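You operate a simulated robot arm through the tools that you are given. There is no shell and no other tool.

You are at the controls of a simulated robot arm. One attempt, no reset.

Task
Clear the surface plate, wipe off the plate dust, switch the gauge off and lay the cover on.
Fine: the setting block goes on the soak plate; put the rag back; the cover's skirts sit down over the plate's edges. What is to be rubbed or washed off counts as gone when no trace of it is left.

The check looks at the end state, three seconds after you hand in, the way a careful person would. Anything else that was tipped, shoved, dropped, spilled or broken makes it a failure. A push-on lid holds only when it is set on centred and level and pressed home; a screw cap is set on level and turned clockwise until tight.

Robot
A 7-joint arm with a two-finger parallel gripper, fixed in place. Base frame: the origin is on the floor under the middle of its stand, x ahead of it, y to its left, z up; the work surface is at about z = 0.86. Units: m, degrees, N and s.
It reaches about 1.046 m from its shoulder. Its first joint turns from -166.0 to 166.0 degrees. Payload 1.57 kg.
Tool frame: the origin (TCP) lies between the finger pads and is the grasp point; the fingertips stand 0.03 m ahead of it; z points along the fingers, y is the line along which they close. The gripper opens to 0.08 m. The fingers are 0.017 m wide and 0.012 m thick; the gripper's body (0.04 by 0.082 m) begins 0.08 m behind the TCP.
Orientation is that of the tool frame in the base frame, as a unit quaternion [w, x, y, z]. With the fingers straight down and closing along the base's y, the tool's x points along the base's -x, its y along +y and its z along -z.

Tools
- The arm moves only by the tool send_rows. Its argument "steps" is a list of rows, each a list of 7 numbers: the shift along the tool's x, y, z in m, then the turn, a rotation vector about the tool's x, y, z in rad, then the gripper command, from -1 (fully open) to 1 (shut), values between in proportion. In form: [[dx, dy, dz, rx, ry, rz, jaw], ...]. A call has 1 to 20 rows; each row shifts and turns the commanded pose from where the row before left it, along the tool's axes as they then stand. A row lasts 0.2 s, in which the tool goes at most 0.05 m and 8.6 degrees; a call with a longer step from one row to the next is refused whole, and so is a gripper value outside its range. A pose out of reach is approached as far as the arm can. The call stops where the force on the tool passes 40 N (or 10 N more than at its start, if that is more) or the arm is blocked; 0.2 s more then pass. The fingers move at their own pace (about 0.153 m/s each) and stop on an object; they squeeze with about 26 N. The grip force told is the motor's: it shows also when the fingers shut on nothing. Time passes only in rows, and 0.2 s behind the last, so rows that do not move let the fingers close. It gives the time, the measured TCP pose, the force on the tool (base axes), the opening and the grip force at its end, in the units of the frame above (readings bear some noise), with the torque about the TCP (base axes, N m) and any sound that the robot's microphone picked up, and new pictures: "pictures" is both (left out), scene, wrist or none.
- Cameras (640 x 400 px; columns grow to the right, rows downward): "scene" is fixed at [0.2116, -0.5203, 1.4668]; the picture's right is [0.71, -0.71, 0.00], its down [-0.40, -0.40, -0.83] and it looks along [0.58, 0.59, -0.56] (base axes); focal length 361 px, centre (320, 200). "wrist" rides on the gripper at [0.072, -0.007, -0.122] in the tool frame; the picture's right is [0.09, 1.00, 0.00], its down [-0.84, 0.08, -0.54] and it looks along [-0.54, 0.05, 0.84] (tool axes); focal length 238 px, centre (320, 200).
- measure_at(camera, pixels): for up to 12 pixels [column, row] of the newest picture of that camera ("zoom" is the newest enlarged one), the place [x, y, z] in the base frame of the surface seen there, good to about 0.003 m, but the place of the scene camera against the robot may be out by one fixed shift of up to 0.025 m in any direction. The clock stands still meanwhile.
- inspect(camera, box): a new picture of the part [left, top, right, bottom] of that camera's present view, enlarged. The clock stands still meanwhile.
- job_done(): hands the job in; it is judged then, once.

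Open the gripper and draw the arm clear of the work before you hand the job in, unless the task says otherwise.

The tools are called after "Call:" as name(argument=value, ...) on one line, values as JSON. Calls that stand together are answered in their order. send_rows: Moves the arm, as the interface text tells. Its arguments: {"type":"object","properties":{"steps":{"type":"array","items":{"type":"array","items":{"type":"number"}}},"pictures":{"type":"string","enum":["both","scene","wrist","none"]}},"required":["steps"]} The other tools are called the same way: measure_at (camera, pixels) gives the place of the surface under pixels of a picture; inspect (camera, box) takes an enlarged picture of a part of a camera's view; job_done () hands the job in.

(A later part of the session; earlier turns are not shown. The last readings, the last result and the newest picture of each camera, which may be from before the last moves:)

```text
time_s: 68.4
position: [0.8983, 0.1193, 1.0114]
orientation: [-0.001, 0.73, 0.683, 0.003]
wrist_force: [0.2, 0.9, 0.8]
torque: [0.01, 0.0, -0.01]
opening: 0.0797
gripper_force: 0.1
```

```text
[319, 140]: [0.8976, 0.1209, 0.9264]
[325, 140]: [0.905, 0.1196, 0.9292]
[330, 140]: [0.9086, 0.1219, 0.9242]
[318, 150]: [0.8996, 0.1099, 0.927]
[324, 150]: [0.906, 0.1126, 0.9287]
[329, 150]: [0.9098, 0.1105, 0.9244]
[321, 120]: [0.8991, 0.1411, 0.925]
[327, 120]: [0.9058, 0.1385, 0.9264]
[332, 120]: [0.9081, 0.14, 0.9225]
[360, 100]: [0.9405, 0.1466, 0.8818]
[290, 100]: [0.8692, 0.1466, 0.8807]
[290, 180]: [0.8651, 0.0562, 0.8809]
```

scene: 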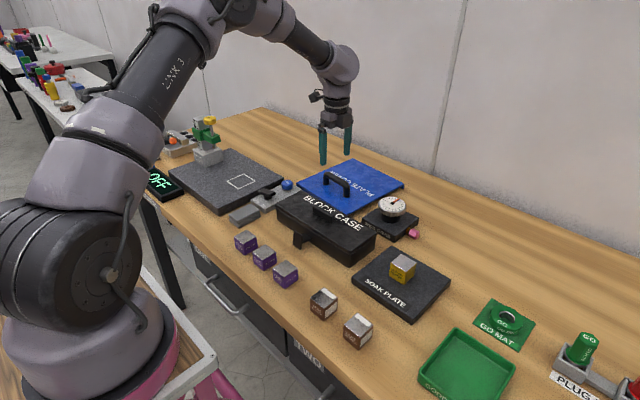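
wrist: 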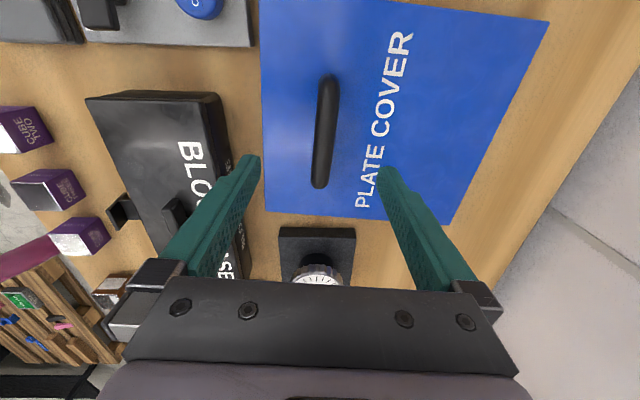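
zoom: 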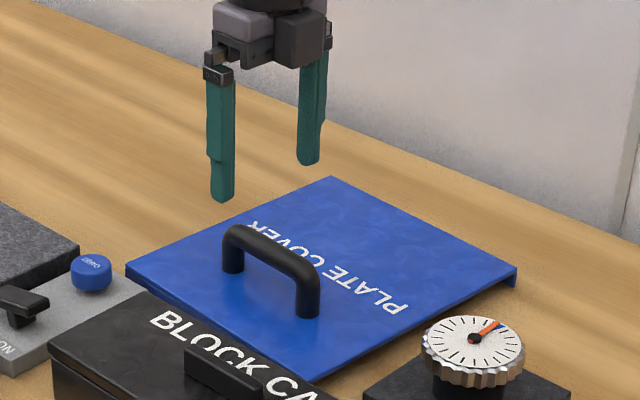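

Bar centre x≈0.9035 at y=0.12. I shift 5 mm toward +x and descend with the fingers straddling the bar to just above the cover's top.

Call:
send_rows(steps=[[0, 0.005, 0, 0, 0, 0, -1], [0, 0, 0.03, 0, 0, 0, -1], [0, 0, 0.025, 0, 0, 0, -1], [0, 0, 0.02, 0, 0, 0, -1], [0, 0, 0.012, 0, 0, 0, -1], [0, 0, 0.006, 0, 0, 0, -1], [0, 0, 0, 0, 0, 0, -1]], pictures="both")

Call:
inspect(camera="scene", box=[280, 110, 420, 220])

```text
time_s: 70.0
position: [0.903, 0.1185, 0.9191]
orientation: [0.001, 0.73, 0.683, 0.002]
wrist_force: [-0.3, -0.2, 1.1]
torque: [0.01, 0.0, 0.0]
opening: 0.0802
gripper_force: 0.1
```

scene: 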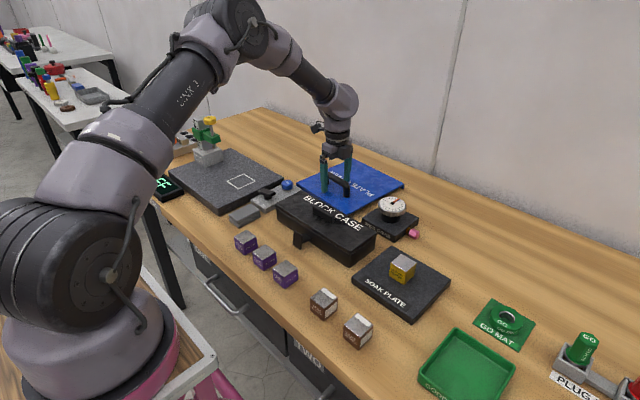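
wrist: 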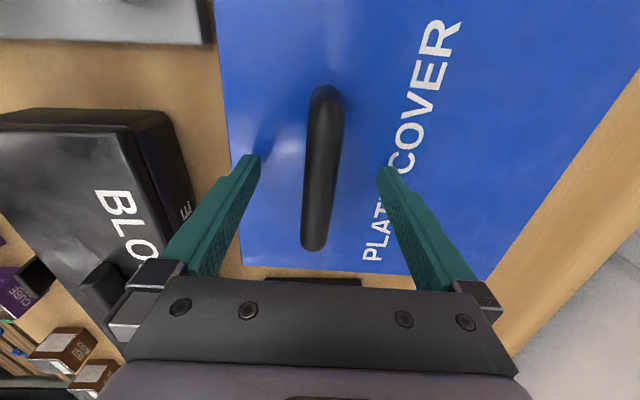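

```text
3.64 times, centred on (350, 165) of scene
```

zoom: 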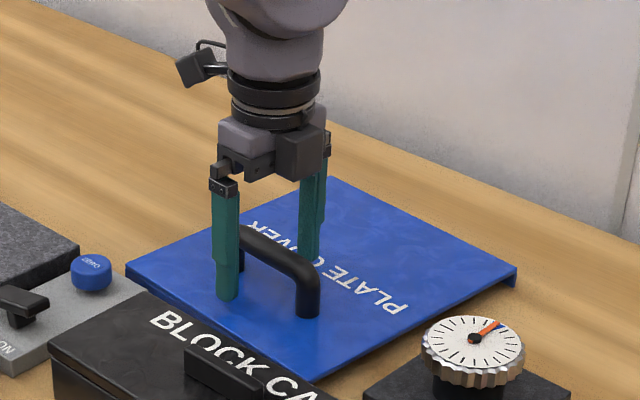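

The bar runs well centred between the fingers. I lower about 6 mm more so the tips sit just above the cover and close on the bar.

Call:
send_rows(steps=[[0, 0, 0.003, 0, 0, 0, -1], [0, 0, 0.002, 0, 0, 0, -1], [0, 0, 0.001, 0, 0, 0, -1], [0, 0, 0, 0, 0, 0, 0], [0, 0, 0, 0, 0, 0, 1], [0, 0, 0, 0, 0, 0, 1], [0, 0, 0, 0, 0, 0, 1], [0, 0, 0, 0, 0, 0, 1]], pictures="wrist")

```text
time_s: 71.8
position: [0.9033, 0.1181, 0.9118]
orientation: [0.001, 0.73, 0.683, 0.002]
wrist_force: [-0.1, -0.8, -0.8]
torque: [-0.08, 0.03, -0.19]
opening: 0.0197
gripper_force: 25.9
```

wrist: 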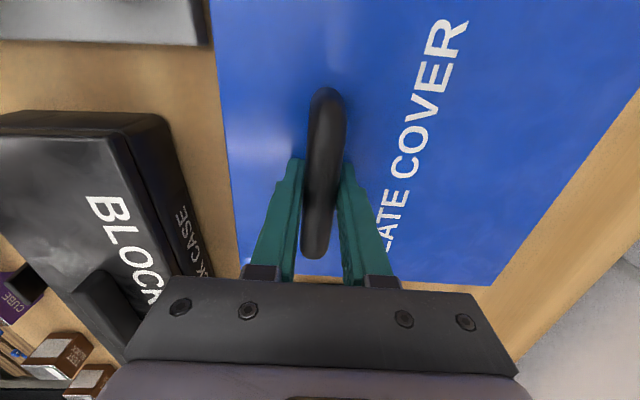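

The bar is gripped (opening 0.0197). I lift 5 mm very slowly and look at the force, torque and tilt.

Call:
send_rows(steps=[[0, 0, -0.001, 0, 0, 0, 1], [0, 0, -0.001, 0, 0, 0, 1], [0, 0, -0.001, 0, 0, 0, 1], [0, 0, -0.001, 0, 0, 0, 1], [0, 0, -0.001, 0, 0, 0, 1], [0, 0, 0, 0, 0, 0, 1]], pictures="both")

Call:
inspect(camera="scene", box=[280, 130, 420, 230])

```text
time_s: 73.2
position: [0.9042, 0.1199, 0.9179]
orientation: [0.001, 0.73, 0.684, 0.002]
wrist_force: [-0.4, 0.5, -4.0]
torque: [-0.05, 0.08, 0.03]
opening: 0.0198
gripper_force: 26.1
```

scene: 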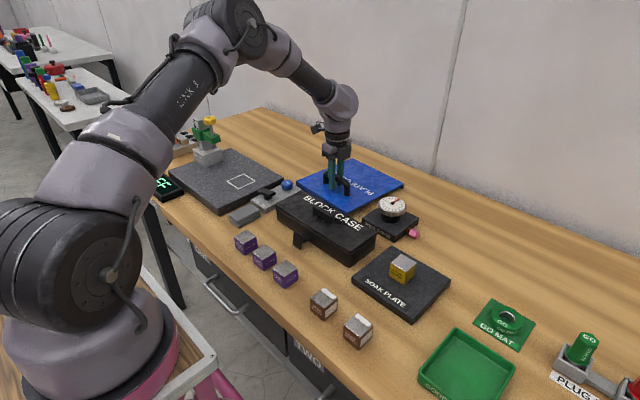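
wrist: 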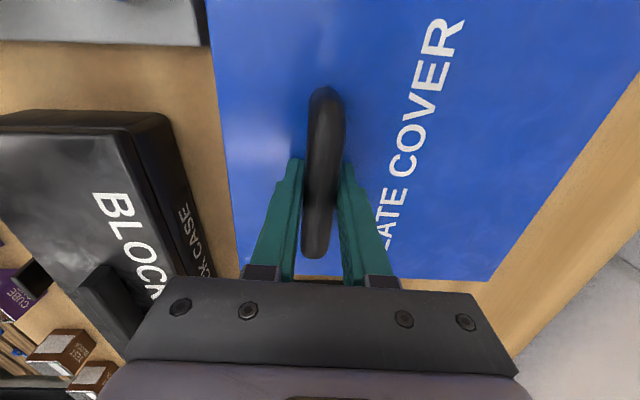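

```text
4.00 times, centred on (350, 180) of scene
```

zoom: 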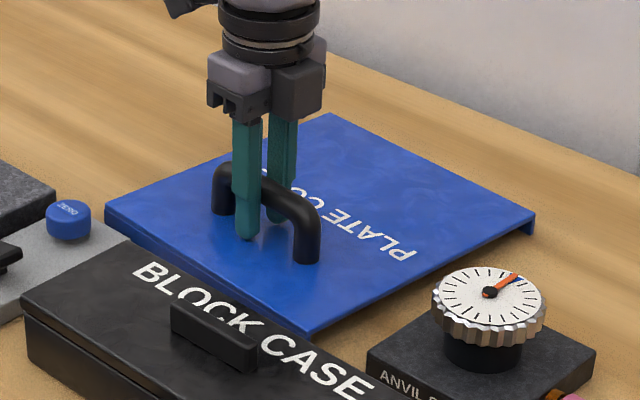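

Weight of 4 N shows. I measure the cover's top height at several spots to see whether it tilts.

Call:
measure_at(camera="wrist", pixels=[[225, 60], [230, 150], [240, 240], [280, 100], [380, 100], [480, 100], [560, 100], [480, 200], [600, 40], [480, 260], [420, 260], [500, 30]])

Call:
measure_at(camera="scene", pixels=[[303, 185], [320, 195], [345, 205], [358, 208], [350, 165], [370, 175], [395, 182], [375, 195], [330, 172], [345, 172]])

```text
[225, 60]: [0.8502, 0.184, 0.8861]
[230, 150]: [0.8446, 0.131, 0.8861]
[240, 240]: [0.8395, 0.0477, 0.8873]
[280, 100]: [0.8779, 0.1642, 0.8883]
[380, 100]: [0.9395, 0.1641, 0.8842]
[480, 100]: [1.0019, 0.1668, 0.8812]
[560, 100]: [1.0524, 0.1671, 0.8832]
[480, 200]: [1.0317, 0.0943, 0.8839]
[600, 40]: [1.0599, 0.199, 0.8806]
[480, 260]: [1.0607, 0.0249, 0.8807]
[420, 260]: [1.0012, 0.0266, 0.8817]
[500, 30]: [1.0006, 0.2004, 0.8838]
```

```text
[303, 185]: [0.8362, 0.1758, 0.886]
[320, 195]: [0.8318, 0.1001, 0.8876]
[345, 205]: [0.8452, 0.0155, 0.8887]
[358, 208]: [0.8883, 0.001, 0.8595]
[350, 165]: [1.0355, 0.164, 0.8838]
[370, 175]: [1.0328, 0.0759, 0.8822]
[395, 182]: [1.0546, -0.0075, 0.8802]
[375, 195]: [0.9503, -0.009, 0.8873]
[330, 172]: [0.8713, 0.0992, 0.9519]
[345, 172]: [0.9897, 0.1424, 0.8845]
```

The far edge still rests on the bench while the near edge is up 5.5 mm, so the cover pivots on the bar. I lift another 8 mm slowly to see whether the fingertips on the cover's top limit the droop.

Call:
send_rows(steps=[[0, 0, -0.001, 0, 0, 0, 1], [0, 0, -0.001, 0, 0, 0, 1], [0, 0, -0.001, 0, 0, 0, 1], [0, 0, -0.001, 0, 0, 0, 1], [0, 0, -0.001, 0, 0, 0, 1], [0, 0, -0.001, 0, 0, 0, 1], [0, 0, -0.001, 0, 0, 0, 1], [0, 0, -0.001, 0, 0, 0, 1], [0, 0, 0, 0, 0, 0, 1]], pictures="both")

Call:
inspect(camera="scene", box=[280, 130, 420, 230])

Call:
measure_at(camera="wrist", pixels=[[225, 60], [230, 150], [240, 240], [280, 100], [380, 100], [480, 100], [560, 100], [480, 200], [600, 40], [480, 255], [420, 255], [500, 30]])

```text
time_s: 75.2
position: [0.905, 0.1196, 0.9243]
orientation: [0.001, 0.73, 0.683, 0.002]
wrist_force: [0.8, -0.4, -3.7]
torque: [0.07, 0.04, -0.07]
opening: 0.0195
gripper_force: 26.4
```

scene: 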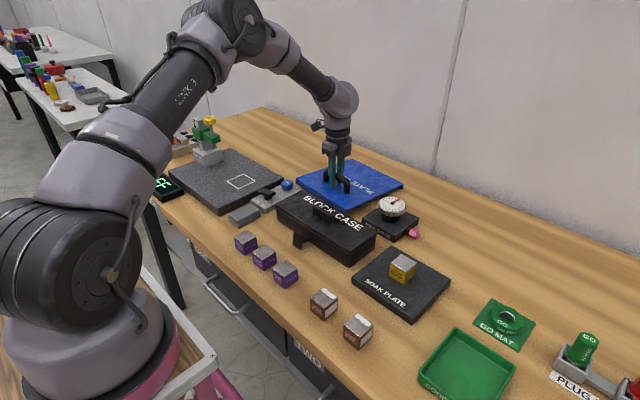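
wrist: 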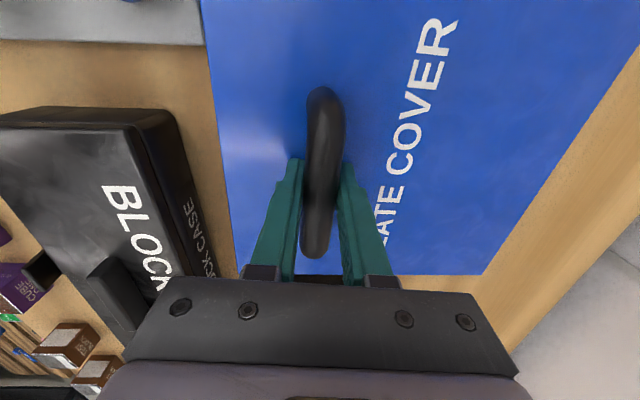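

```text
4.00 times, centred on (350, 180) of scene
```

zoom: 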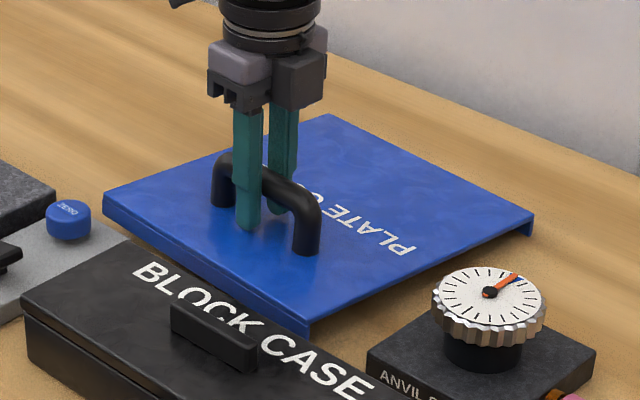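

```text
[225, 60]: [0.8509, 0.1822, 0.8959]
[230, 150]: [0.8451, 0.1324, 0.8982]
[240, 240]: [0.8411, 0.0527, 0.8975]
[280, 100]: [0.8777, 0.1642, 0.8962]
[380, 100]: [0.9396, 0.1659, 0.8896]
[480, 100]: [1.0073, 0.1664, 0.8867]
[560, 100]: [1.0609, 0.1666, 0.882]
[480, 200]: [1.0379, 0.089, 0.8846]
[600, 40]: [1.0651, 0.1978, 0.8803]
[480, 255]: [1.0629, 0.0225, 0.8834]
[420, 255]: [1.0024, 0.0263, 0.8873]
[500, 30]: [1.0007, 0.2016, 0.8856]
```

The droop is now 4.1°, with the near finger's tip about touching the cover's top. I lift 5 mm more to see if the far edge comes up.

Call:
send_rows(steps=[[0, 0, -0.001, 0, 0, 0, 1], [0, 0, -0.001, 0, 0, 0, 1], [0, 0, -0.001, 0, 0, 0, 1], [0, 0, -0.001, 0, 0, 0, 1], [0, 0, -0.001, 0, 0, 0, 1], [0, 0, 0, 0, 0, 0, 1]], pictures="both")

Call:
measure_at(camera="wrist", pixels=[[225, 60], [230, 150], [240, 240], [280, 100], [380, 100], [480, 100], [560, 100], [480, 200], [600, 40], [470, 255], [420, 255], [500, 30]])

```text
time_s: 76.6
position: [0.9054, 0.1192, 0.93]
orientation: [0.001, 0.73, 0.684, 0.002]
wrist_force: [0.4, 0.4, -3.0]
torque: [0.04, 0.08, -0.02]
opening: 0.0195
gripper_force: 26.2
```

scene: 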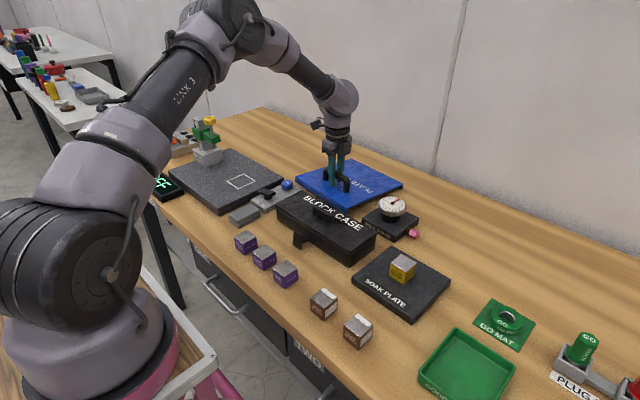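
wrist: 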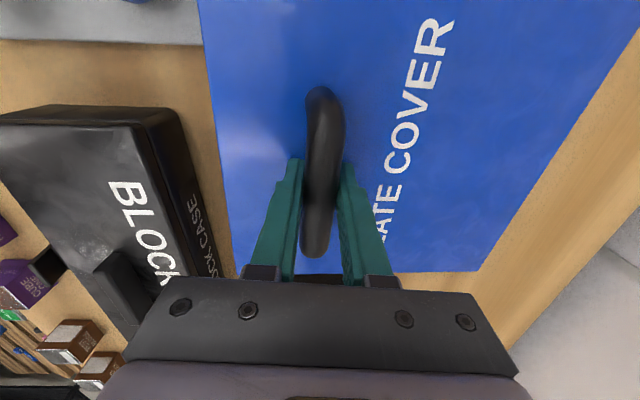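

```text
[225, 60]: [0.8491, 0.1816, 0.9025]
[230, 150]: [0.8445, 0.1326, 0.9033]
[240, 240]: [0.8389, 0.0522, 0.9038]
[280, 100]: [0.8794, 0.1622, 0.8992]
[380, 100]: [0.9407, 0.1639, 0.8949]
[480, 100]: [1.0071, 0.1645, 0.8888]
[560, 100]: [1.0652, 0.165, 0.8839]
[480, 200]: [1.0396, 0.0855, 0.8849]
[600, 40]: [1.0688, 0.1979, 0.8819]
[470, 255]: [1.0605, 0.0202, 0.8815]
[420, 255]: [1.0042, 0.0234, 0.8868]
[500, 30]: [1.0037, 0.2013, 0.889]
```

Slope 5.3°, far edge still on the bench. Another 5 mm, checking that the bar doesn't slide in the grip.

Call:
send_rows(steps=[[0, 0, -0.001, 0, 0, 0, 1], [0, 0, -0.001, 0, 0, 0, 1], [0, 0, -0.001, 0, 0, 0, 1], [0, 0, -0.001, 0, 0, 0, 1], [0, 0, -0.001, 0, 0, 0, 1], [0, 0, 0, 0, 0, 0, 1]], pictures="both")

Call:
measure_at(camera="wrist", pixels=[[225, 60], [230, 150], [240, 240], [280, 100], [380, 100], [480, 100], [560, 100], [480, 200], [600, 40], [470, 255], [420, 255], [500, 30]])

Call:
inspect(camera="scene", box=[280, 130, 420, 230])

```text
time_s: 78.0
position: [0.9032, 0.119, 0.9358]
orientation: [0.002, 0.73, 0.683, 0.002]
wrist_force: [-0.8, -0.6, -3.2]
torque: [-0.07, 0.12, -0.05]
opening: 0.0198
gripper_force: 26.1
```

scene: 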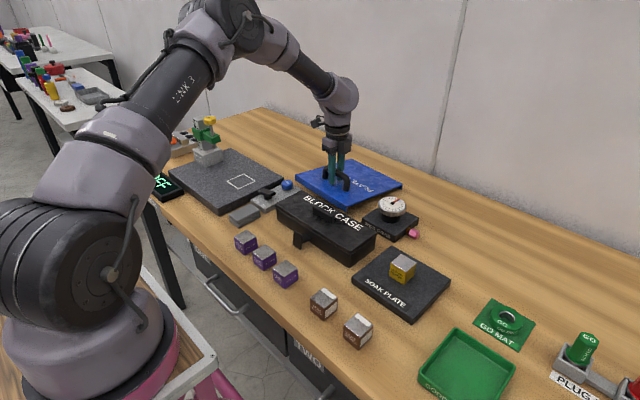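
wrist: 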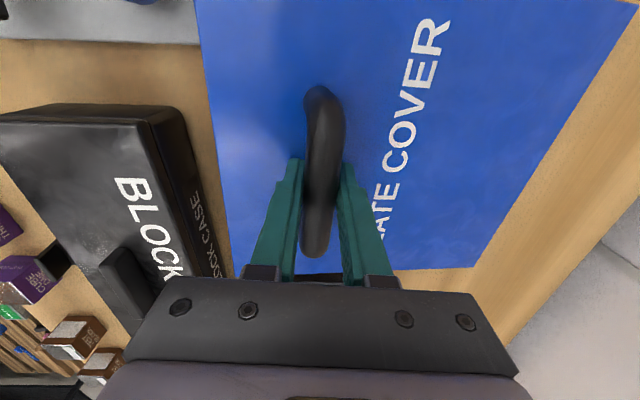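

```text
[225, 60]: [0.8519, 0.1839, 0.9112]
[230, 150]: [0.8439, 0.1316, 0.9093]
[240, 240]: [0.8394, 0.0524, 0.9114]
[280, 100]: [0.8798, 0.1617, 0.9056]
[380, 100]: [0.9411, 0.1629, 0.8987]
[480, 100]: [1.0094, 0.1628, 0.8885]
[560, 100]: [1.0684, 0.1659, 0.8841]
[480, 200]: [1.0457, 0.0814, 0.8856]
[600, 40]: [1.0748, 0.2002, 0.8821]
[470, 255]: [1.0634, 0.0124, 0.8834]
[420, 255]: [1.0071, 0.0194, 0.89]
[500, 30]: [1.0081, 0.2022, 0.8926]
```

```text
4.00 times, centred on (350, 180) of scene
```

zoom: 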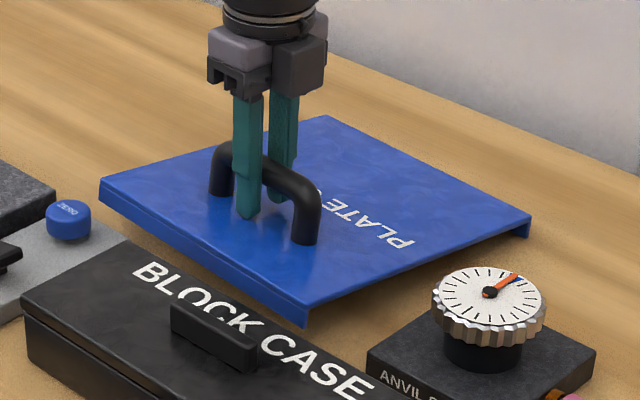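

The tips give too little leverage and the bar slowly slips, so the cover will pivot freely on the bar. I set it back down gently; then I'll regrip with the tips higher and let it hang heavy edge down, as a pendulum.

Call:
send_rows(steps=[[0, 0, 0.002, 0, 0, 0, 1], [0, 0, 0.002, 0, 0, 0, 1], [0, 0, 0.002, 0, 0, 0, 1], [0, 0, 0.002, 0, 0, 0, 1], [0, 0, 0.002, 0, 0, 0, 1], [0, 0, 0.002, 0, 0, 0, 1], [0, 0, 0.002, 0, 0, 0, 1], [0, 0, 0.002, 0, 0, 0, 1], [0, 0, 0.002, 0, 0, 0, 1], [0, 0, 0.001, 0, 0, 0, 1], [0, 0, 0, 0, 0, 0, 1]], pictures="both")

Call:
measure_at(camera="wrist", pixels=[[225, 60], [230, 150], [240, 240], [280, 100], [380, 100], [480, 100], [560, 100], [480, 200], [600, 40], [470, 255], [420, 255], [500, 30]])

```text
time_s: 80.4
position: [0.904, 0.1186, 0.9154]
orientation: [0.001, 0.73, 0.683, 0.001]
wrist_force: [0.1, -1.4, -3.6]
torque: [0.04, 0.01, 0.0]
opening: 0.0196
gripper_force: 26.1
```

scene: 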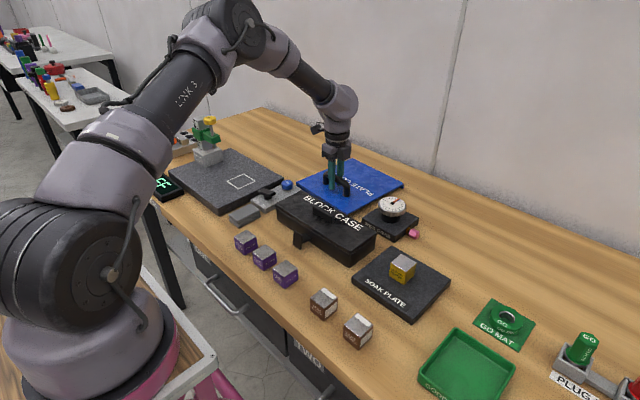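
wrist: 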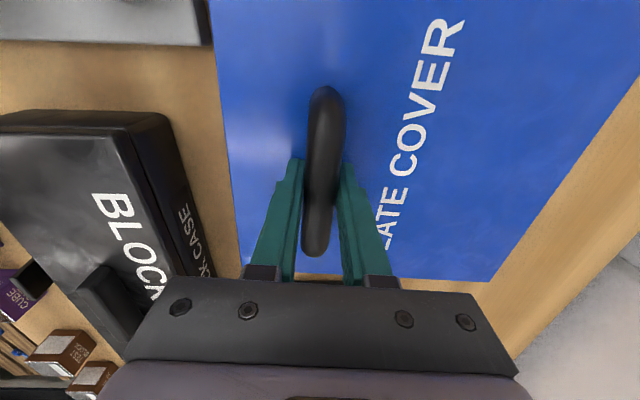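

```text
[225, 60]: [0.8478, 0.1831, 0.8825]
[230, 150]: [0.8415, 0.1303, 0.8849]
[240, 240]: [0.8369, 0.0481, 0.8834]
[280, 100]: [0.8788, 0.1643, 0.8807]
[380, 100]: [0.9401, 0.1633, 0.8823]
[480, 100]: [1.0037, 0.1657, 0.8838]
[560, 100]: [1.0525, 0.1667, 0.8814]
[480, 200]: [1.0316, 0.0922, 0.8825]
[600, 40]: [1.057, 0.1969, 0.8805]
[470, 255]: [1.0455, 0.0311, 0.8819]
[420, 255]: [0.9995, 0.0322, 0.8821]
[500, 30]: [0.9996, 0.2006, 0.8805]
```

Nearly flat. I lower the last 2 mm, open, rise so the bar is at the pad middle, and close again.

Call:
send_rows(steps=[[0, 0, 0.001, 0, 0, 0, 1], [0, 0, 0.001, 0, 0, 0, 1], [0, 0, 0, 0, 0, 0, 0.3], [0, 0, 0, 0, 0, 0, 0.0], [0, 0, -0.004, 0, 0, 0, 0.0], [0, 0, -0.004, 0, 0, 0, 0.0], [0, 0, 0, 0, 0, 0, 0.0]], pictures="wrist")

Call:
measure_at(camera="wrist", pixels=[[315, 130], [325, 130], [336, 130], [313, 180], [322, 180], [331, 180], [318, 240], [324, 100], [235, 180], [220, 40], [490, 275], [610, 100]])

```text
time_s: 82.0
position: [0.9038, 0.119, 0.9222]
orientation: [0.0, 0.729, 0.684, 0.002]
wrist_force: [0.4, -0.3, -0.1]
torque: [0.03, -0.02, -0.01]
opening: 0.0401
gripper_force: 0.0
```

wrist: 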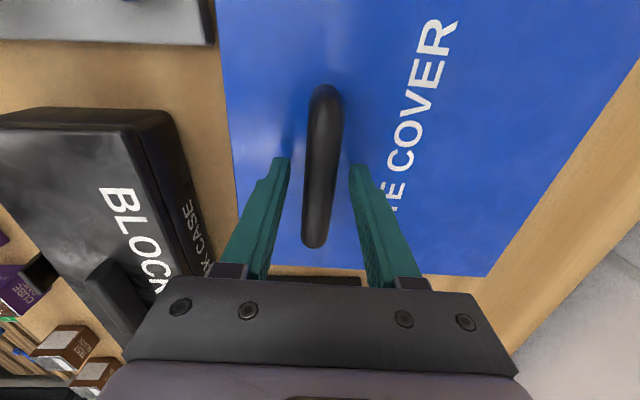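

```text
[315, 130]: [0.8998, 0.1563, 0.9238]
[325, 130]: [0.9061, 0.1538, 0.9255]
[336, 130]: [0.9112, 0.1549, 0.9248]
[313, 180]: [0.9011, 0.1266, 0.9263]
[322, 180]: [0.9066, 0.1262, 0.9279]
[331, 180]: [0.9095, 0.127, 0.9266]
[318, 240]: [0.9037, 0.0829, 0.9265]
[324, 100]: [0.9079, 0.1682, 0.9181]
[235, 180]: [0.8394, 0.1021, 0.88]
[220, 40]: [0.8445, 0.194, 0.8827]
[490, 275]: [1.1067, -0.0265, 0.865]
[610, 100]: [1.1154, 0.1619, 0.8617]
```

The bar's balance point is at y≈0.1185, matching my position. I close on the bar again and lift slowly by 15 mm.

Call:
send_rows(steps=[[0, 0, 0, 0, 0, 0, 1], [0, 0, 0, 0, 0, 0, 1], [0, 0, 0, 0, 0, 0, 1], [0, 0, -0.001, 0, 0, 0, 1], [0, 0, -0.002, 0, 0, 0, 1], [0, 0, -0.003, 0, 0, 0, 1], [0, 0, -0.003, 0, 0, 0, 1], [0, 0, -0.003, 0, 0, 0, 1], [0, 0, -0.003, 0, 0, 0, 1], [0, 0, 0, 0, 0, 0, 1]], pictures="both")

Call:
measure_at(camera="wrist", pixels=[[225, 60], [230, 150], [280, 100], [380, 100], [480, 100], [560, 100], [480, 200], [600, 40], [470, 245], [315, 130], [325, 130], [336, 130]])

```text
time_s: 84.2
position: [0.9043, 0.1187, 0.9374]
orientation: [0.0, 0.729, 0.684, 0.001]
wrist_force: [-0.8, -0.2, -3.6]
torque: [0.08, 0.07, 0.07]
opening: 0.0197
gripper_force: 25.4
```

scene: 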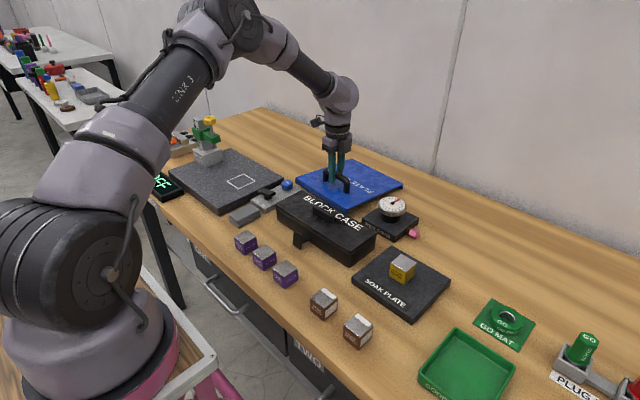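
wrist: 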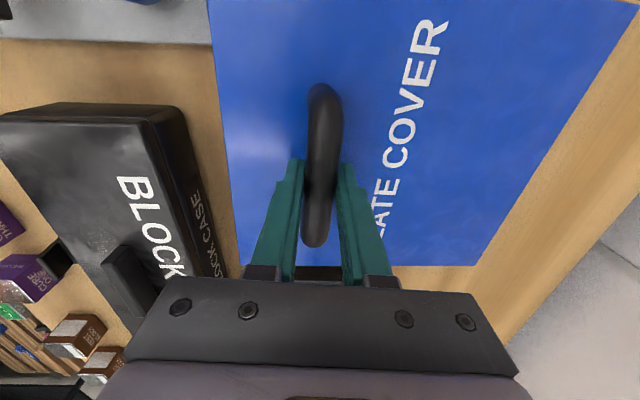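

```text
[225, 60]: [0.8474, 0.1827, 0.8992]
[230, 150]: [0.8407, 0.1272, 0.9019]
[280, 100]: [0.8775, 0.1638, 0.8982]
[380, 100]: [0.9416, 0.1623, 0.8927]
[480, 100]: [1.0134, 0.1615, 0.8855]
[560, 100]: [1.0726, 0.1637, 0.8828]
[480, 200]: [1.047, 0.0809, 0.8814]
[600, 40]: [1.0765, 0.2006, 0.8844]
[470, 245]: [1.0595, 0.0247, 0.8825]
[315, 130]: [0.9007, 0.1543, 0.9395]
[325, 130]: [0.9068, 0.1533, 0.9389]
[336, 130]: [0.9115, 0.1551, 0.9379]
```

No slip: the cover rose with the hand. Before lifting further I check how close the block case's far edge is to the cover's near edge.

Call:
measure_at(camera="wrist", pixels=[[140, 120], [148, 150], [160, 220], [165, 120], [190, 180], [205, 230], [222, 268], [180, 108], [190, 125], [210, 180]])

Call:
inspect(camera="scene", box=[270, 150, 400, 250])

```text
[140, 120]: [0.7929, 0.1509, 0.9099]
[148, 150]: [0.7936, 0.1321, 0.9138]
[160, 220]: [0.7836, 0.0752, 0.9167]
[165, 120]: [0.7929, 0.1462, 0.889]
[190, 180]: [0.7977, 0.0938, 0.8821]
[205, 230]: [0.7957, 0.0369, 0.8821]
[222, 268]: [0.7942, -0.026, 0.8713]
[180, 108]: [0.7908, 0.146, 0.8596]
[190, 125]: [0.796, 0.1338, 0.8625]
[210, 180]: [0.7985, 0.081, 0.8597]
```

```text
4.00 times, centred on (335, 200) of scene
```

zoom: 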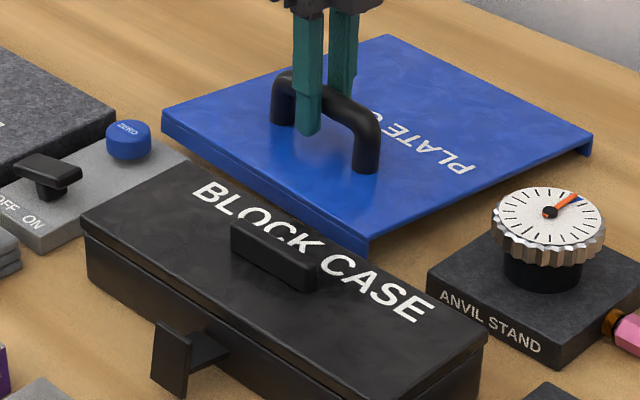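

The block case's far side is at x≈0.796, ample clearance. I continue lifting slowly, 50 mm.

Call:
send_rows(steps=[[0, 0, -0.002, 0, 0, 0, 1], [0, 0, -0.003, 0, 0, 0, 1], [0, 0, -0.004, 0, 0, 0, 1], [0, 0, -0.004, 0, 0, 0, 1], [0, 0, -0.004, 0, 0, 0, 1], [0, 0, -0.004, 0, 0, 0, 1], [0, 0, -0.004, 0, 0, 0, 1], [0, 0, -0.004, 0, 0, 0, 1], [0, 0, -0.004, 0, 0, 0, 1], [0, 0, -0.004, 0, 0, 0, 1], [0, 0, -0.004, 0, 0, 0, 1], [0, 0, -0.004, 0, 0, 0, 1], [0, 0, -0.003, 0, 0, 0, 1], [0, 0, -0.002, 0, 0, 0, 1], [0, 0, 0, 0, 0, 0, 1]], pictures="both")

Call:
inspect(camera="scene", box=[270, 120, 420, 240])

Call:
measure_at(camera="wrist", pixels=[[225, 60], [230, 150], [280, 100], [380, 100], [480, 100], [560, 100], [480, 200], [600, 40], [470, 225], [315, 130], [325, 130], [336, 130]])

```text
time_s: 87.4
position: [0.9044, 0.1186, 0.9879]
orientation: [0.001, 0.729, 0.684, 0.002]
wrist_force: [0.0, -0.4, -4.1]
torque: [-0.06, 0.01, 0.03]
opening: 0.0196
gripper_force: 25.8
```

scene: 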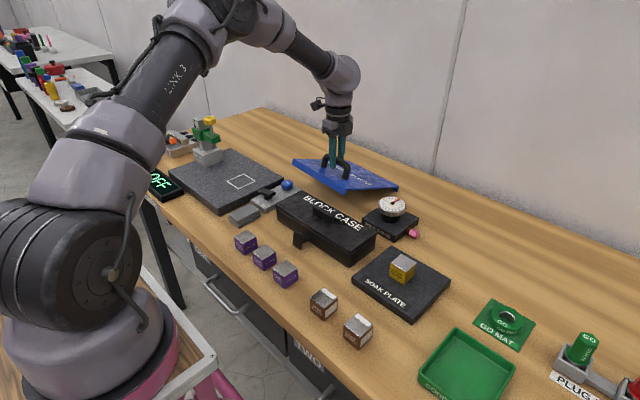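
wrist: 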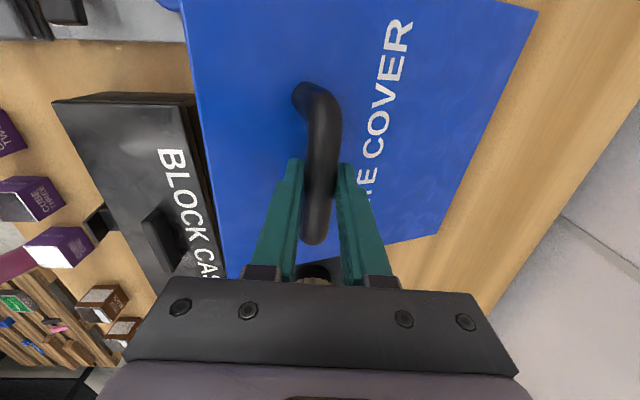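

```text
3.33 times, centred on (345, 180) of scene
```

zoom: 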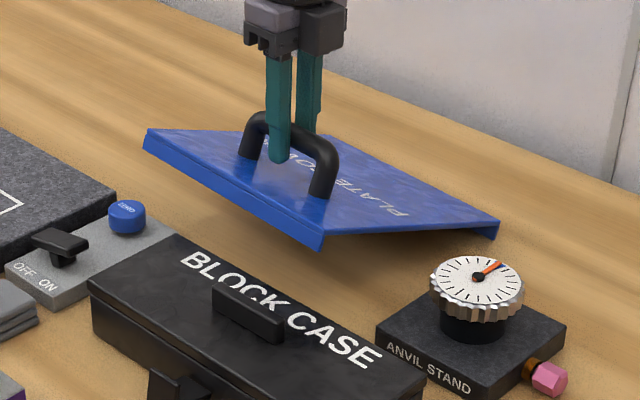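

```text
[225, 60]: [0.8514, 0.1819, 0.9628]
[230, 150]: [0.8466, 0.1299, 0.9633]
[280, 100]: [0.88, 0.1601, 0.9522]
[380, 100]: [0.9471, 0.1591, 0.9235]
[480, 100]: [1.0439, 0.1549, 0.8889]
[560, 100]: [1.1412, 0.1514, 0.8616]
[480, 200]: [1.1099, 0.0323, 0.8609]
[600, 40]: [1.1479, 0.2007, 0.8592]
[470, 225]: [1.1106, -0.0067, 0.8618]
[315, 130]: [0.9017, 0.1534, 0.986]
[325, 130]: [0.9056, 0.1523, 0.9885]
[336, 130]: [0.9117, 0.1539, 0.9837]
```

Tilt is 21° with the grip steady. I keep lifting slowly.

Call:
send_rows(steps=[[0, 0, -0.002, 0, 0, 0, 1], [0, 0, -0.003, 0, 0, 0, 1], [0, 0, -0.004, 0, 0, 0, 1], [0, 0, -0.004, 0, 0, 0, 1], [0, 0, -0.004, 0, 0, 0, 1], [0, 0, -0.004, 0, 0, 0, 1], [0, 0, -0.004, 0, 0, 0, 1], [0, 0, -0.004, 0, 0, 0, 1], [0, 0, -0.004, 0, 0, 0, 1], [0, 0, -0.004, 0, 0, 0, 1], [0, 0, -0.003, 0, 0, 0, 1], [0, 0, -0.002, 0, 0, 0, 1], [0, 0, 0, 0, 0, 0, 1]], pictures="both")

Call:
inspect(camera="scene", box=[270, 120, 420, 240])

Call:
measure_at(camera="wrist", pixels=[[225, 60], [230, 150], [280, 100], [380, 100], [400, 60], [430, 100], [420, 150], [315, 130], [325, 130], [336, 130]])

```text
time_s: 90.2
position: [0.9038, 0.1196, 1.0301]
orientation: [0.0, 0.73, 0.683, 0.002]
wrist_force: [-0.6, -0.4, -4.8]
torque: [0.04, 0.17, -0.03]
opening: 0.0196
gripper_force: 26.2
```

scene: 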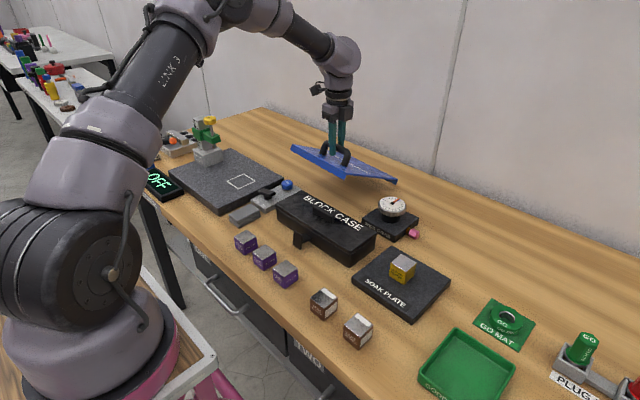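
wrist: 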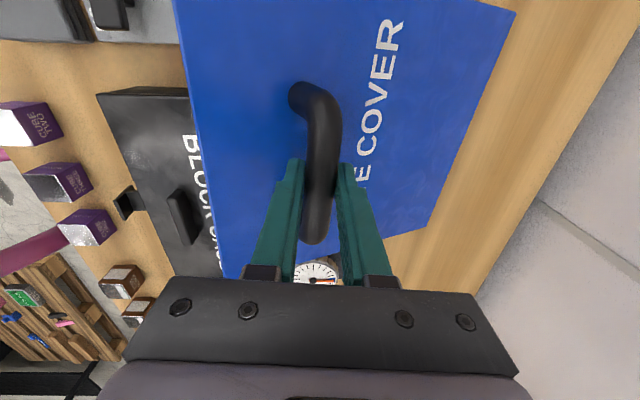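

```text
3.33 times, centred on (345, 180) of scene
```

zoom: 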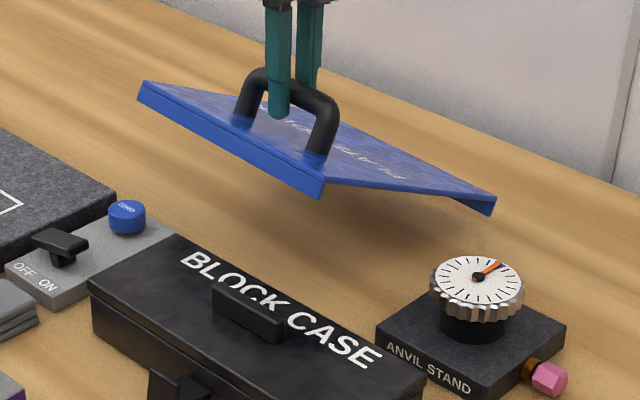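

```text
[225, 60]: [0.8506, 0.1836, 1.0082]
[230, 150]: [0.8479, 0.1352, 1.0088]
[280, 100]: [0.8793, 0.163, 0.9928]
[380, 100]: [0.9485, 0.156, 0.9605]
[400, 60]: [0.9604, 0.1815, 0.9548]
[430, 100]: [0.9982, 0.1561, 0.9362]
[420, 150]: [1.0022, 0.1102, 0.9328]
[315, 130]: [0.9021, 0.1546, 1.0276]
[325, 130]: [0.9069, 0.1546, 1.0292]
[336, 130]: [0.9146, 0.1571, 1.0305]
```

The cover now hangs free of the bench at a steady 26° with 4.8 N, matching a friction hold. I raise it 70 mm more gently and shift to (0.80, 0.15) for the half turn.

Call:
send_rows(steps=[[0, 0, -0.003, 0, 0, 0, 1], [0, 0, -0.006, 0, 0, 0, 1], [0, 0, -0.009, 0, 0, 0, 1], [0, 0, -0.01, 0, 0, 0, 1], [0, 0, -0.01, 0, 0, 0, 1], [0, 0, -0.01, 0, 0, 0, 1], [0, 0, -0.009, 0, 0, 0, 1], [0, 0, -0.006, 0, 0, 0, 1], [0, 0, -0.004, 0, 0, 0, 1], [0, 0, -0.003, 0, 0, 0, 1], [0, 0, 0, 0, 0, 0, 1]], pictures="both")

Call:
measure_at(camera="wrist", pixels=[[225, 60], [230, 150], [280, 100], [380, 100], [400, 60], [430, 100], [420, 150], [315, 130], [325, 130], [336, 130]])

```text
time_s: 92.6
position: [0.9036, 0.1184, 1.0983]
orientation: [0.001, 0.73, 0.683, 0.002]
wrist_force: [0.3, 0.4, -3.9]
torque: [0.0, 0.1, 0.01]
opening: 0.0194
gripper_force: 26.3
```

scene: 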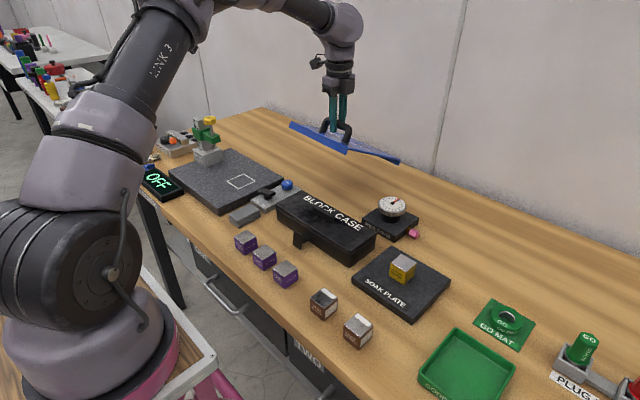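
wrist: 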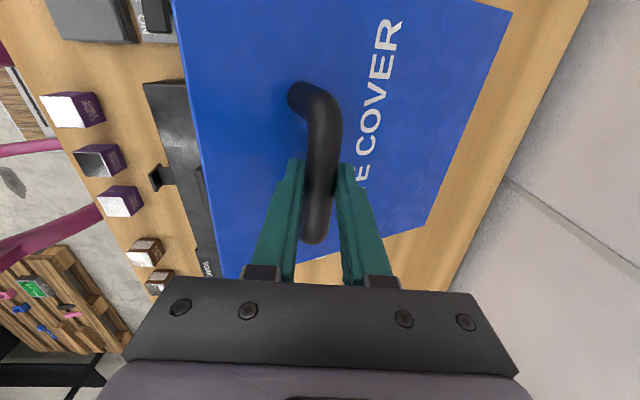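

```text
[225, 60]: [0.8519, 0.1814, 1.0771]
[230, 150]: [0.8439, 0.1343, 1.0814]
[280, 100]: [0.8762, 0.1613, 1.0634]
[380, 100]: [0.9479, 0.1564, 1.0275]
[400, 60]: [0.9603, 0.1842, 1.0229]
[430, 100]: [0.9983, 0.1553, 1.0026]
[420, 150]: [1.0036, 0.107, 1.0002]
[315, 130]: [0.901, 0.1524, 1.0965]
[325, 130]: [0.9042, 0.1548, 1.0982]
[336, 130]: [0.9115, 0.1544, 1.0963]
```

Stable at 27°. I shift gently to (0.80, 0.15).

Call:
send_rows(steps=[[0.001, -0.0042, 0, 0, 0, 0, 1], [0.0019, -0.0085, 0, 0, 0, 0, 1], [0.0026, -0.0116, 0, 0, 0, 0, 1], [0.0031, -0.0138, 0, 0, 0, 0, 1], [0.0034, -0.0148, 0, 0, 0, 0, 1], [0.0034, -0.0148, 0, 0, 0, 0, 1], [0.0031, -0.0138, 0, 0, 0, 0, 1], [0.0026, -0.0116, 0, 0, 0, 0, 1], [0.0019, -0.0085, 0, 0, 0, 0, 1], [0.001, -0.0042, 0, 0, 0, 0, 1], [0, 0, 0, 0, 0, 0, 1]], pictures="scene")

```text
time_s: 95.0
position: [0.7987, 0.1493, 1.0991]
orientation: [0.001, 0.73, 0.684, 0.002]
wrist_force: [-0.7, 0.5, -3.9]
torque: [0.0, 0.1, -0.02]
opening: 0.0193
gripper_force: 25.9
```

scene: 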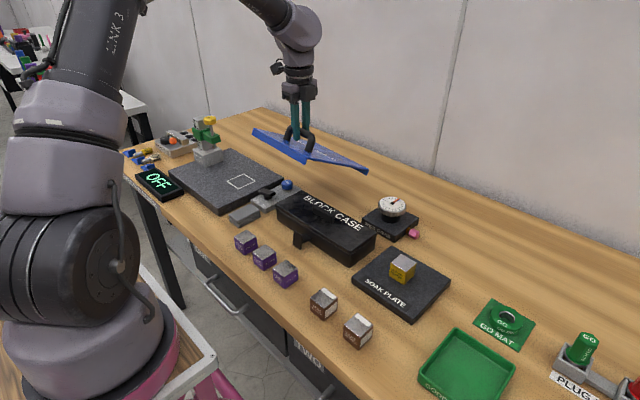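

Steady. Now the first half of the turn, counter-clockwise from above, with a gentle ramp.

Call:
send_rows(steps=[[0, 0, 0, 0, 0, -0.03, 1], [0, 0, 0, 0, 0, -0.06, 1], [0, 0, 0, 0, 0, -0.09, 1], [0, 0, 0, 0, 0, -0.11, 1], [0, 0, 0, 0, 0, -0.11, 1], [0, 0, 0, 0, 0, -0.11, 1], [0, 0, 0, 0, 0, -0.11, 1], [0, 0, 0, 0, 0, -0.11, 1], [0, 0, 0, 0, 0, -0.11, 1], [0, 0, 0, 0, 0, -0.11, 1], [0, 0, 0, 0, 0, -0.11, 1], [0, 0, 0, 0, 0, -0.11, 1], [0, 0, 0, 0, 0, -0.11, 1], [0, 0, 0, 0, 0, -0.11, 1], [0, 0, 0, 0, 0, -0.1, 1], [0, 0, 0, 0, 0, -0.09, 1], [0, 0, 0, 0, 0, -0.06, 1], [0, 0, 0, 0, 0, -0.03, 1], [0, 0, 0, 0, 0, 0, 1]], pictures="both")

```text
time_s: 99.0
position: [0.7991, 0.1498, 1.0993]
orientation: [0.002, -0.017, 1.0, 0.001]
wrist_force: [0.2, -0.4, -4.7]
torque: [-0.14, 0.01, 0.01]
opening: 0.0194
gripper_force: 26.0
```

scene: 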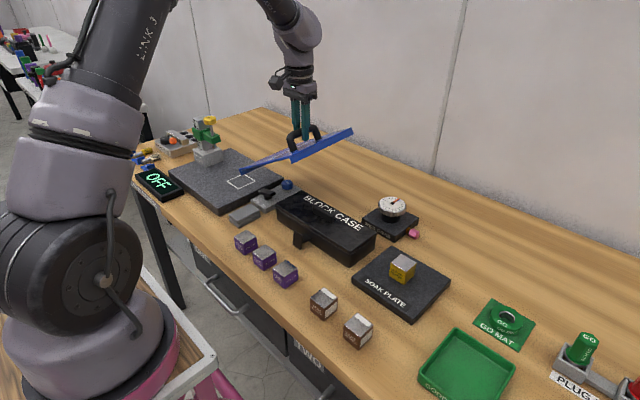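
wrist: 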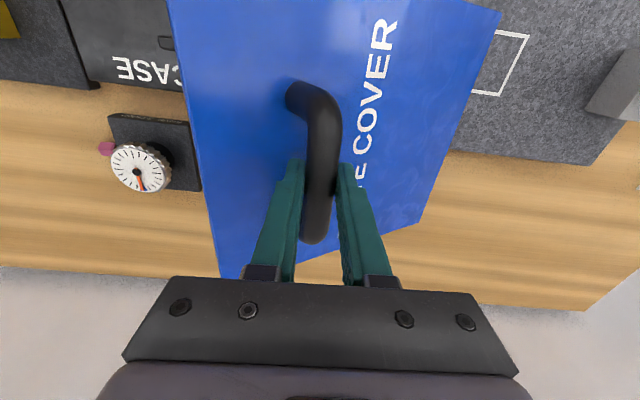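

The cover holds through the first quarter-plus. I complete the turn by the remaining 1.538 rad.

Call:
send_rows(steps=[[0, 0, 0, 0, 0, -0.03, 1], [0, 0, 0, 0, 0, -0.06, 1], [0, 0, 0, 0, 0, -0.09, 1], [0, 0, 0, 0, 0, -0.11, 1], [0, 0, 0, 0, 0, -0.11, 1], [0, 0, 0, 0, 0, -0.11, 1], [0, 0, 0, 0, 0, -0.11, 1], [0, 0, 0, 0, 0, -0.11, 1], [0, 0, 0, 0, 0, -0.11, 1], [0, 0, 0, 0, 0, -0.11, 1], [0, 0, 0, 0, 0, -0.11, 1], [0, 0, 0, 0, 0, -0.11, 1], [0, 0, 0, 0, 0, -0.11, 1], [0, 0, 0, 0, 0, -0.09, 1], [0, 0, 0, 0, 0, -0.08, 1], [0, 0, 0, 0, 0, -0.05, 1], [0, 0, 0, 0, 0, -0.0376, 1], [0, 0, 0, 0, 0, 0, 1]], pictures="both")

Call:
inspect(camera="scene", box=[220, 70, 380, 210])

```text
time_s: 102.8
position: [0.7991, 0.1485, 1.0988]
orientation: [0.002, -0.707, 0.707, 0.0]
wrist_force: [-0.5, -0.1, -4.0]
torque: [-0.01, -0.14, 0.0]
opening: 0.0194
gripper_force: 26.1
```

scene: 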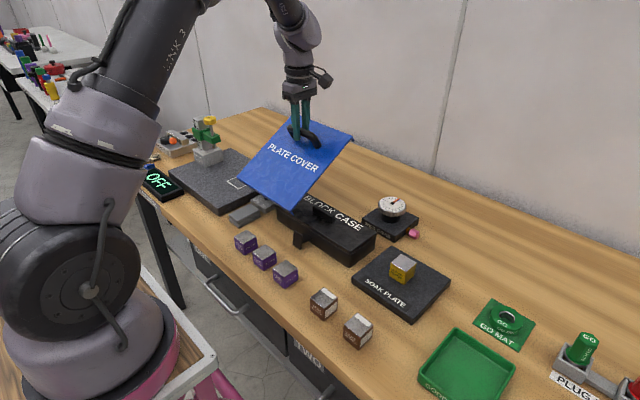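
wrist: 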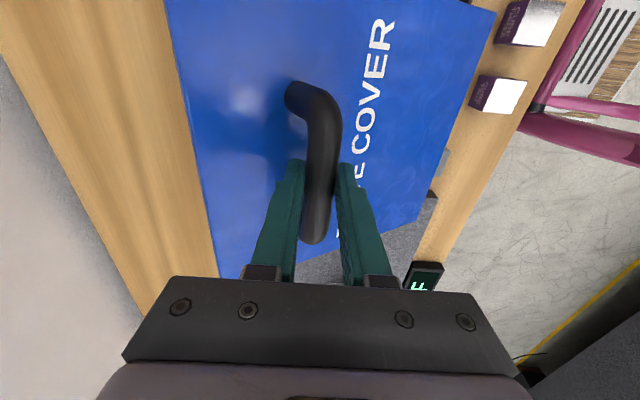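

```text
2.86 times, centred on (300, 140) of scene
```

zoom: 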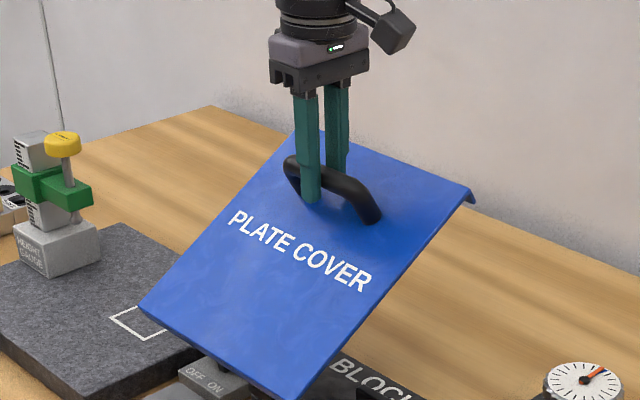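

The half turn is done (tool x now along -y). I measure the cover's corners and tilt with both cameras.

Call:
measure_at(camera="wrist", pixels=[[170, 20], [190, 130], [214, 262], [490, 14], [455, 110], [420, 212], [250, 50], [420, 50], [400, 150], [250, 150], [322, 130], [318, 235]])

Call:
measure_at(camera="scene", pixels=[[242, 188], [293, 206], [350, 138], [295, 125], [270, 196], [330, 160], [260, 160], [300, 180]])

```text
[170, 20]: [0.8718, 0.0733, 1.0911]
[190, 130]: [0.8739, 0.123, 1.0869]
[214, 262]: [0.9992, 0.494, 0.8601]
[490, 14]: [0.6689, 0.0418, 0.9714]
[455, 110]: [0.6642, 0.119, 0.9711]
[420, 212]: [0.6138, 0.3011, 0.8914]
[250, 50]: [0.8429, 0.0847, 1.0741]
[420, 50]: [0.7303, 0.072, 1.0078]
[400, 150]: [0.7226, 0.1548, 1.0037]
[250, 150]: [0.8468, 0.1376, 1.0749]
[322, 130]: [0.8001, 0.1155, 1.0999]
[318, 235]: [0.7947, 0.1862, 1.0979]
```

```text
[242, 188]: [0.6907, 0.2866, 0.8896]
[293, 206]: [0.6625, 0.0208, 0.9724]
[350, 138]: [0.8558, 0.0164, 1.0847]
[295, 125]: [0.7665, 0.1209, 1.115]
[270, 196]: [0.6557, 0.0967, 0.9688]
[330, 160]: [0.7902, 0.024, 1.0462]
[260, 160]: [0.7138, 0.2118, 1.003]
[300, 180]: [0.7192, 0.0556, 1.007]
```

Tilt is about 30°, geometry matches my model (light edge ≈(0.872, z 1.089), heavy edge ≈(0.664, z 0.971)). I carry it gently to above the plate at y≈0.337, keeping clear of the gauge overhang (y≥0.455).

Call:
send_rows(steps=[[-0.00556, 0.00154, 0, 0, 0, 0, 1], [-0.00974, 0.00269, 0, 0, 0, 0, 1], [-0.01391, 0.00384, 0, 0, 0, 0, 1], [-0.01669, 0.00461, 0, 0, 0, 0, 1], [-0.01739, 0.0048, 0, 0, 0, 0, 1], [-0.01739, 0.0048, 0, 0, 0, 0, 1], [-0.01739, 0.0048, 0, 0, 0, 0, 1], [-0.01739, 0.0048, 0, 0, 0, 0, 1], [-0.01739, 0.0048, 0, 0, 0, 0, 1], [-0.01669, 0.00461, 0, 0, 0, 0, 1], [-0.01391, 0.00384, 0, 0, 0, 0, 1], [-0.01113, 0.00307, 0, 0, 0, 0, 1], [-0.00835, 0.0023, 0, 0, 0, 0, 1], [-0.00556, 0.00154, 0, 0, 0, 0, 1], [0, 0, 0, 0, 0, 0, 1]], pictures="both")

Call:
inspect(camera="scene", box=[160, 90, 320, 230])

```text
time_s: 106.0
position: [0.748, 0.3373, 1.0992]
orientation: [-0.002, 0.707, -0.707, 0.001]
wrist_force: [-0.1, 0.4, -3.9]
torque: [-0.02, -0.12, -0.01]
opening: 0.0197
gripper_force: 26.3
```

scene: 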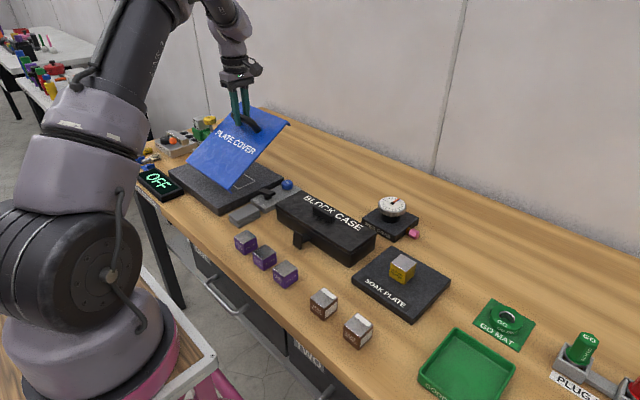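
wrist: 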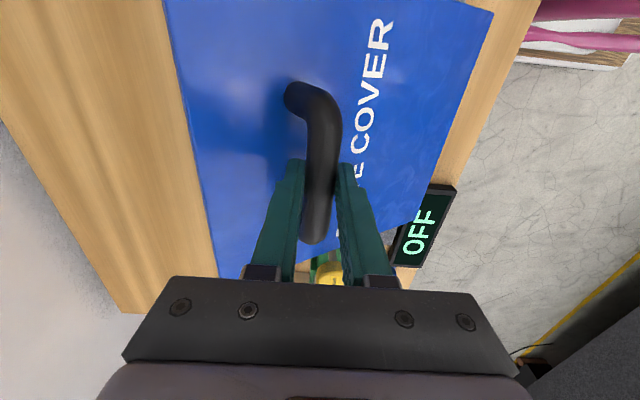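

```text
2.86 times, centred on (240, 160) of scene
```

zoom: 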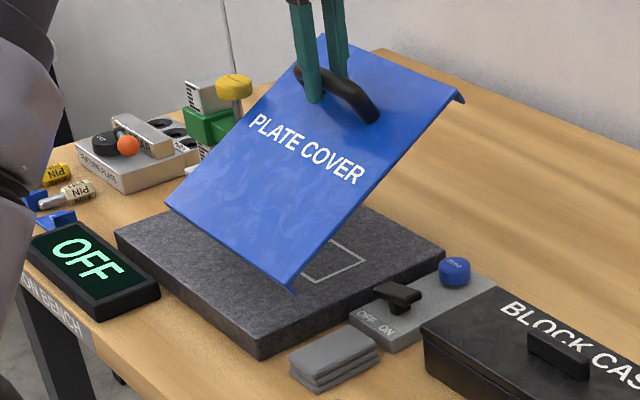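

The cover hovers over the plate, clear of the gauge. I check the tilt and edges again.

Call:
measure_at(camera="wrist", pixels=[[168, 20], [188, 130], [205, 220], [488, 14], [470, 60], [455, 105], [435, 160], [250, 50], [420, 50], [400, 150], [250, 150], [335, 262]])

Call:
measure_at(camera="scene", pixels=[[203, 162], [230, 187], [283, 128], [255, 160], [240, 115], [220, 120], [208, 135], [213, 128]])

```text
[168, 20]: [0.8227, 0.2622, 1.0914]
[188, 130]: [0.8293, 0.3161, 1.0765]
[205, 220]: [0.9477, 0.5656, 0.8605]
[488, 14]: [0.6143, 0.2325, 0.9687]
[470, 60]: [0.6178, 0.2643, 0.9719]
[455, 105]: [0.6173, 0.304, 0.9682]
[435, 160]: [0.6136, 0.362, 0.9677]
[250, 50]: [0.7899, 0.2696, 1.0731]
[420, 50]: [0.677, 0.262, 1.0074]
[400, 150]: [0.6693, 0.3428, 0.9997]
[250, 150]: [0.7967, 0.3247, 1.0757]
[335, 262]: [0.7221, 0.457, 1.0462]
```

```text
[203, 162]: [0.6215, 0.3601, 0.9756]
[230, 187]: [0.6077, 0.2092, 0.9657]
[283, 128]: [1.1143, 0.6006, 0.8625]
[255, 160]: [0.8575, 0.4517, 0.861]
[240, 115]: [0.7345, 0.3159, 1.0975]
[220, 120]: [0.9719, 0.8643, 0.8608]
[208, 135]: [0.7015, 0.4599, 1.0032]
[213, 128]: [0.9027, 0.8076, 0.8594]
```

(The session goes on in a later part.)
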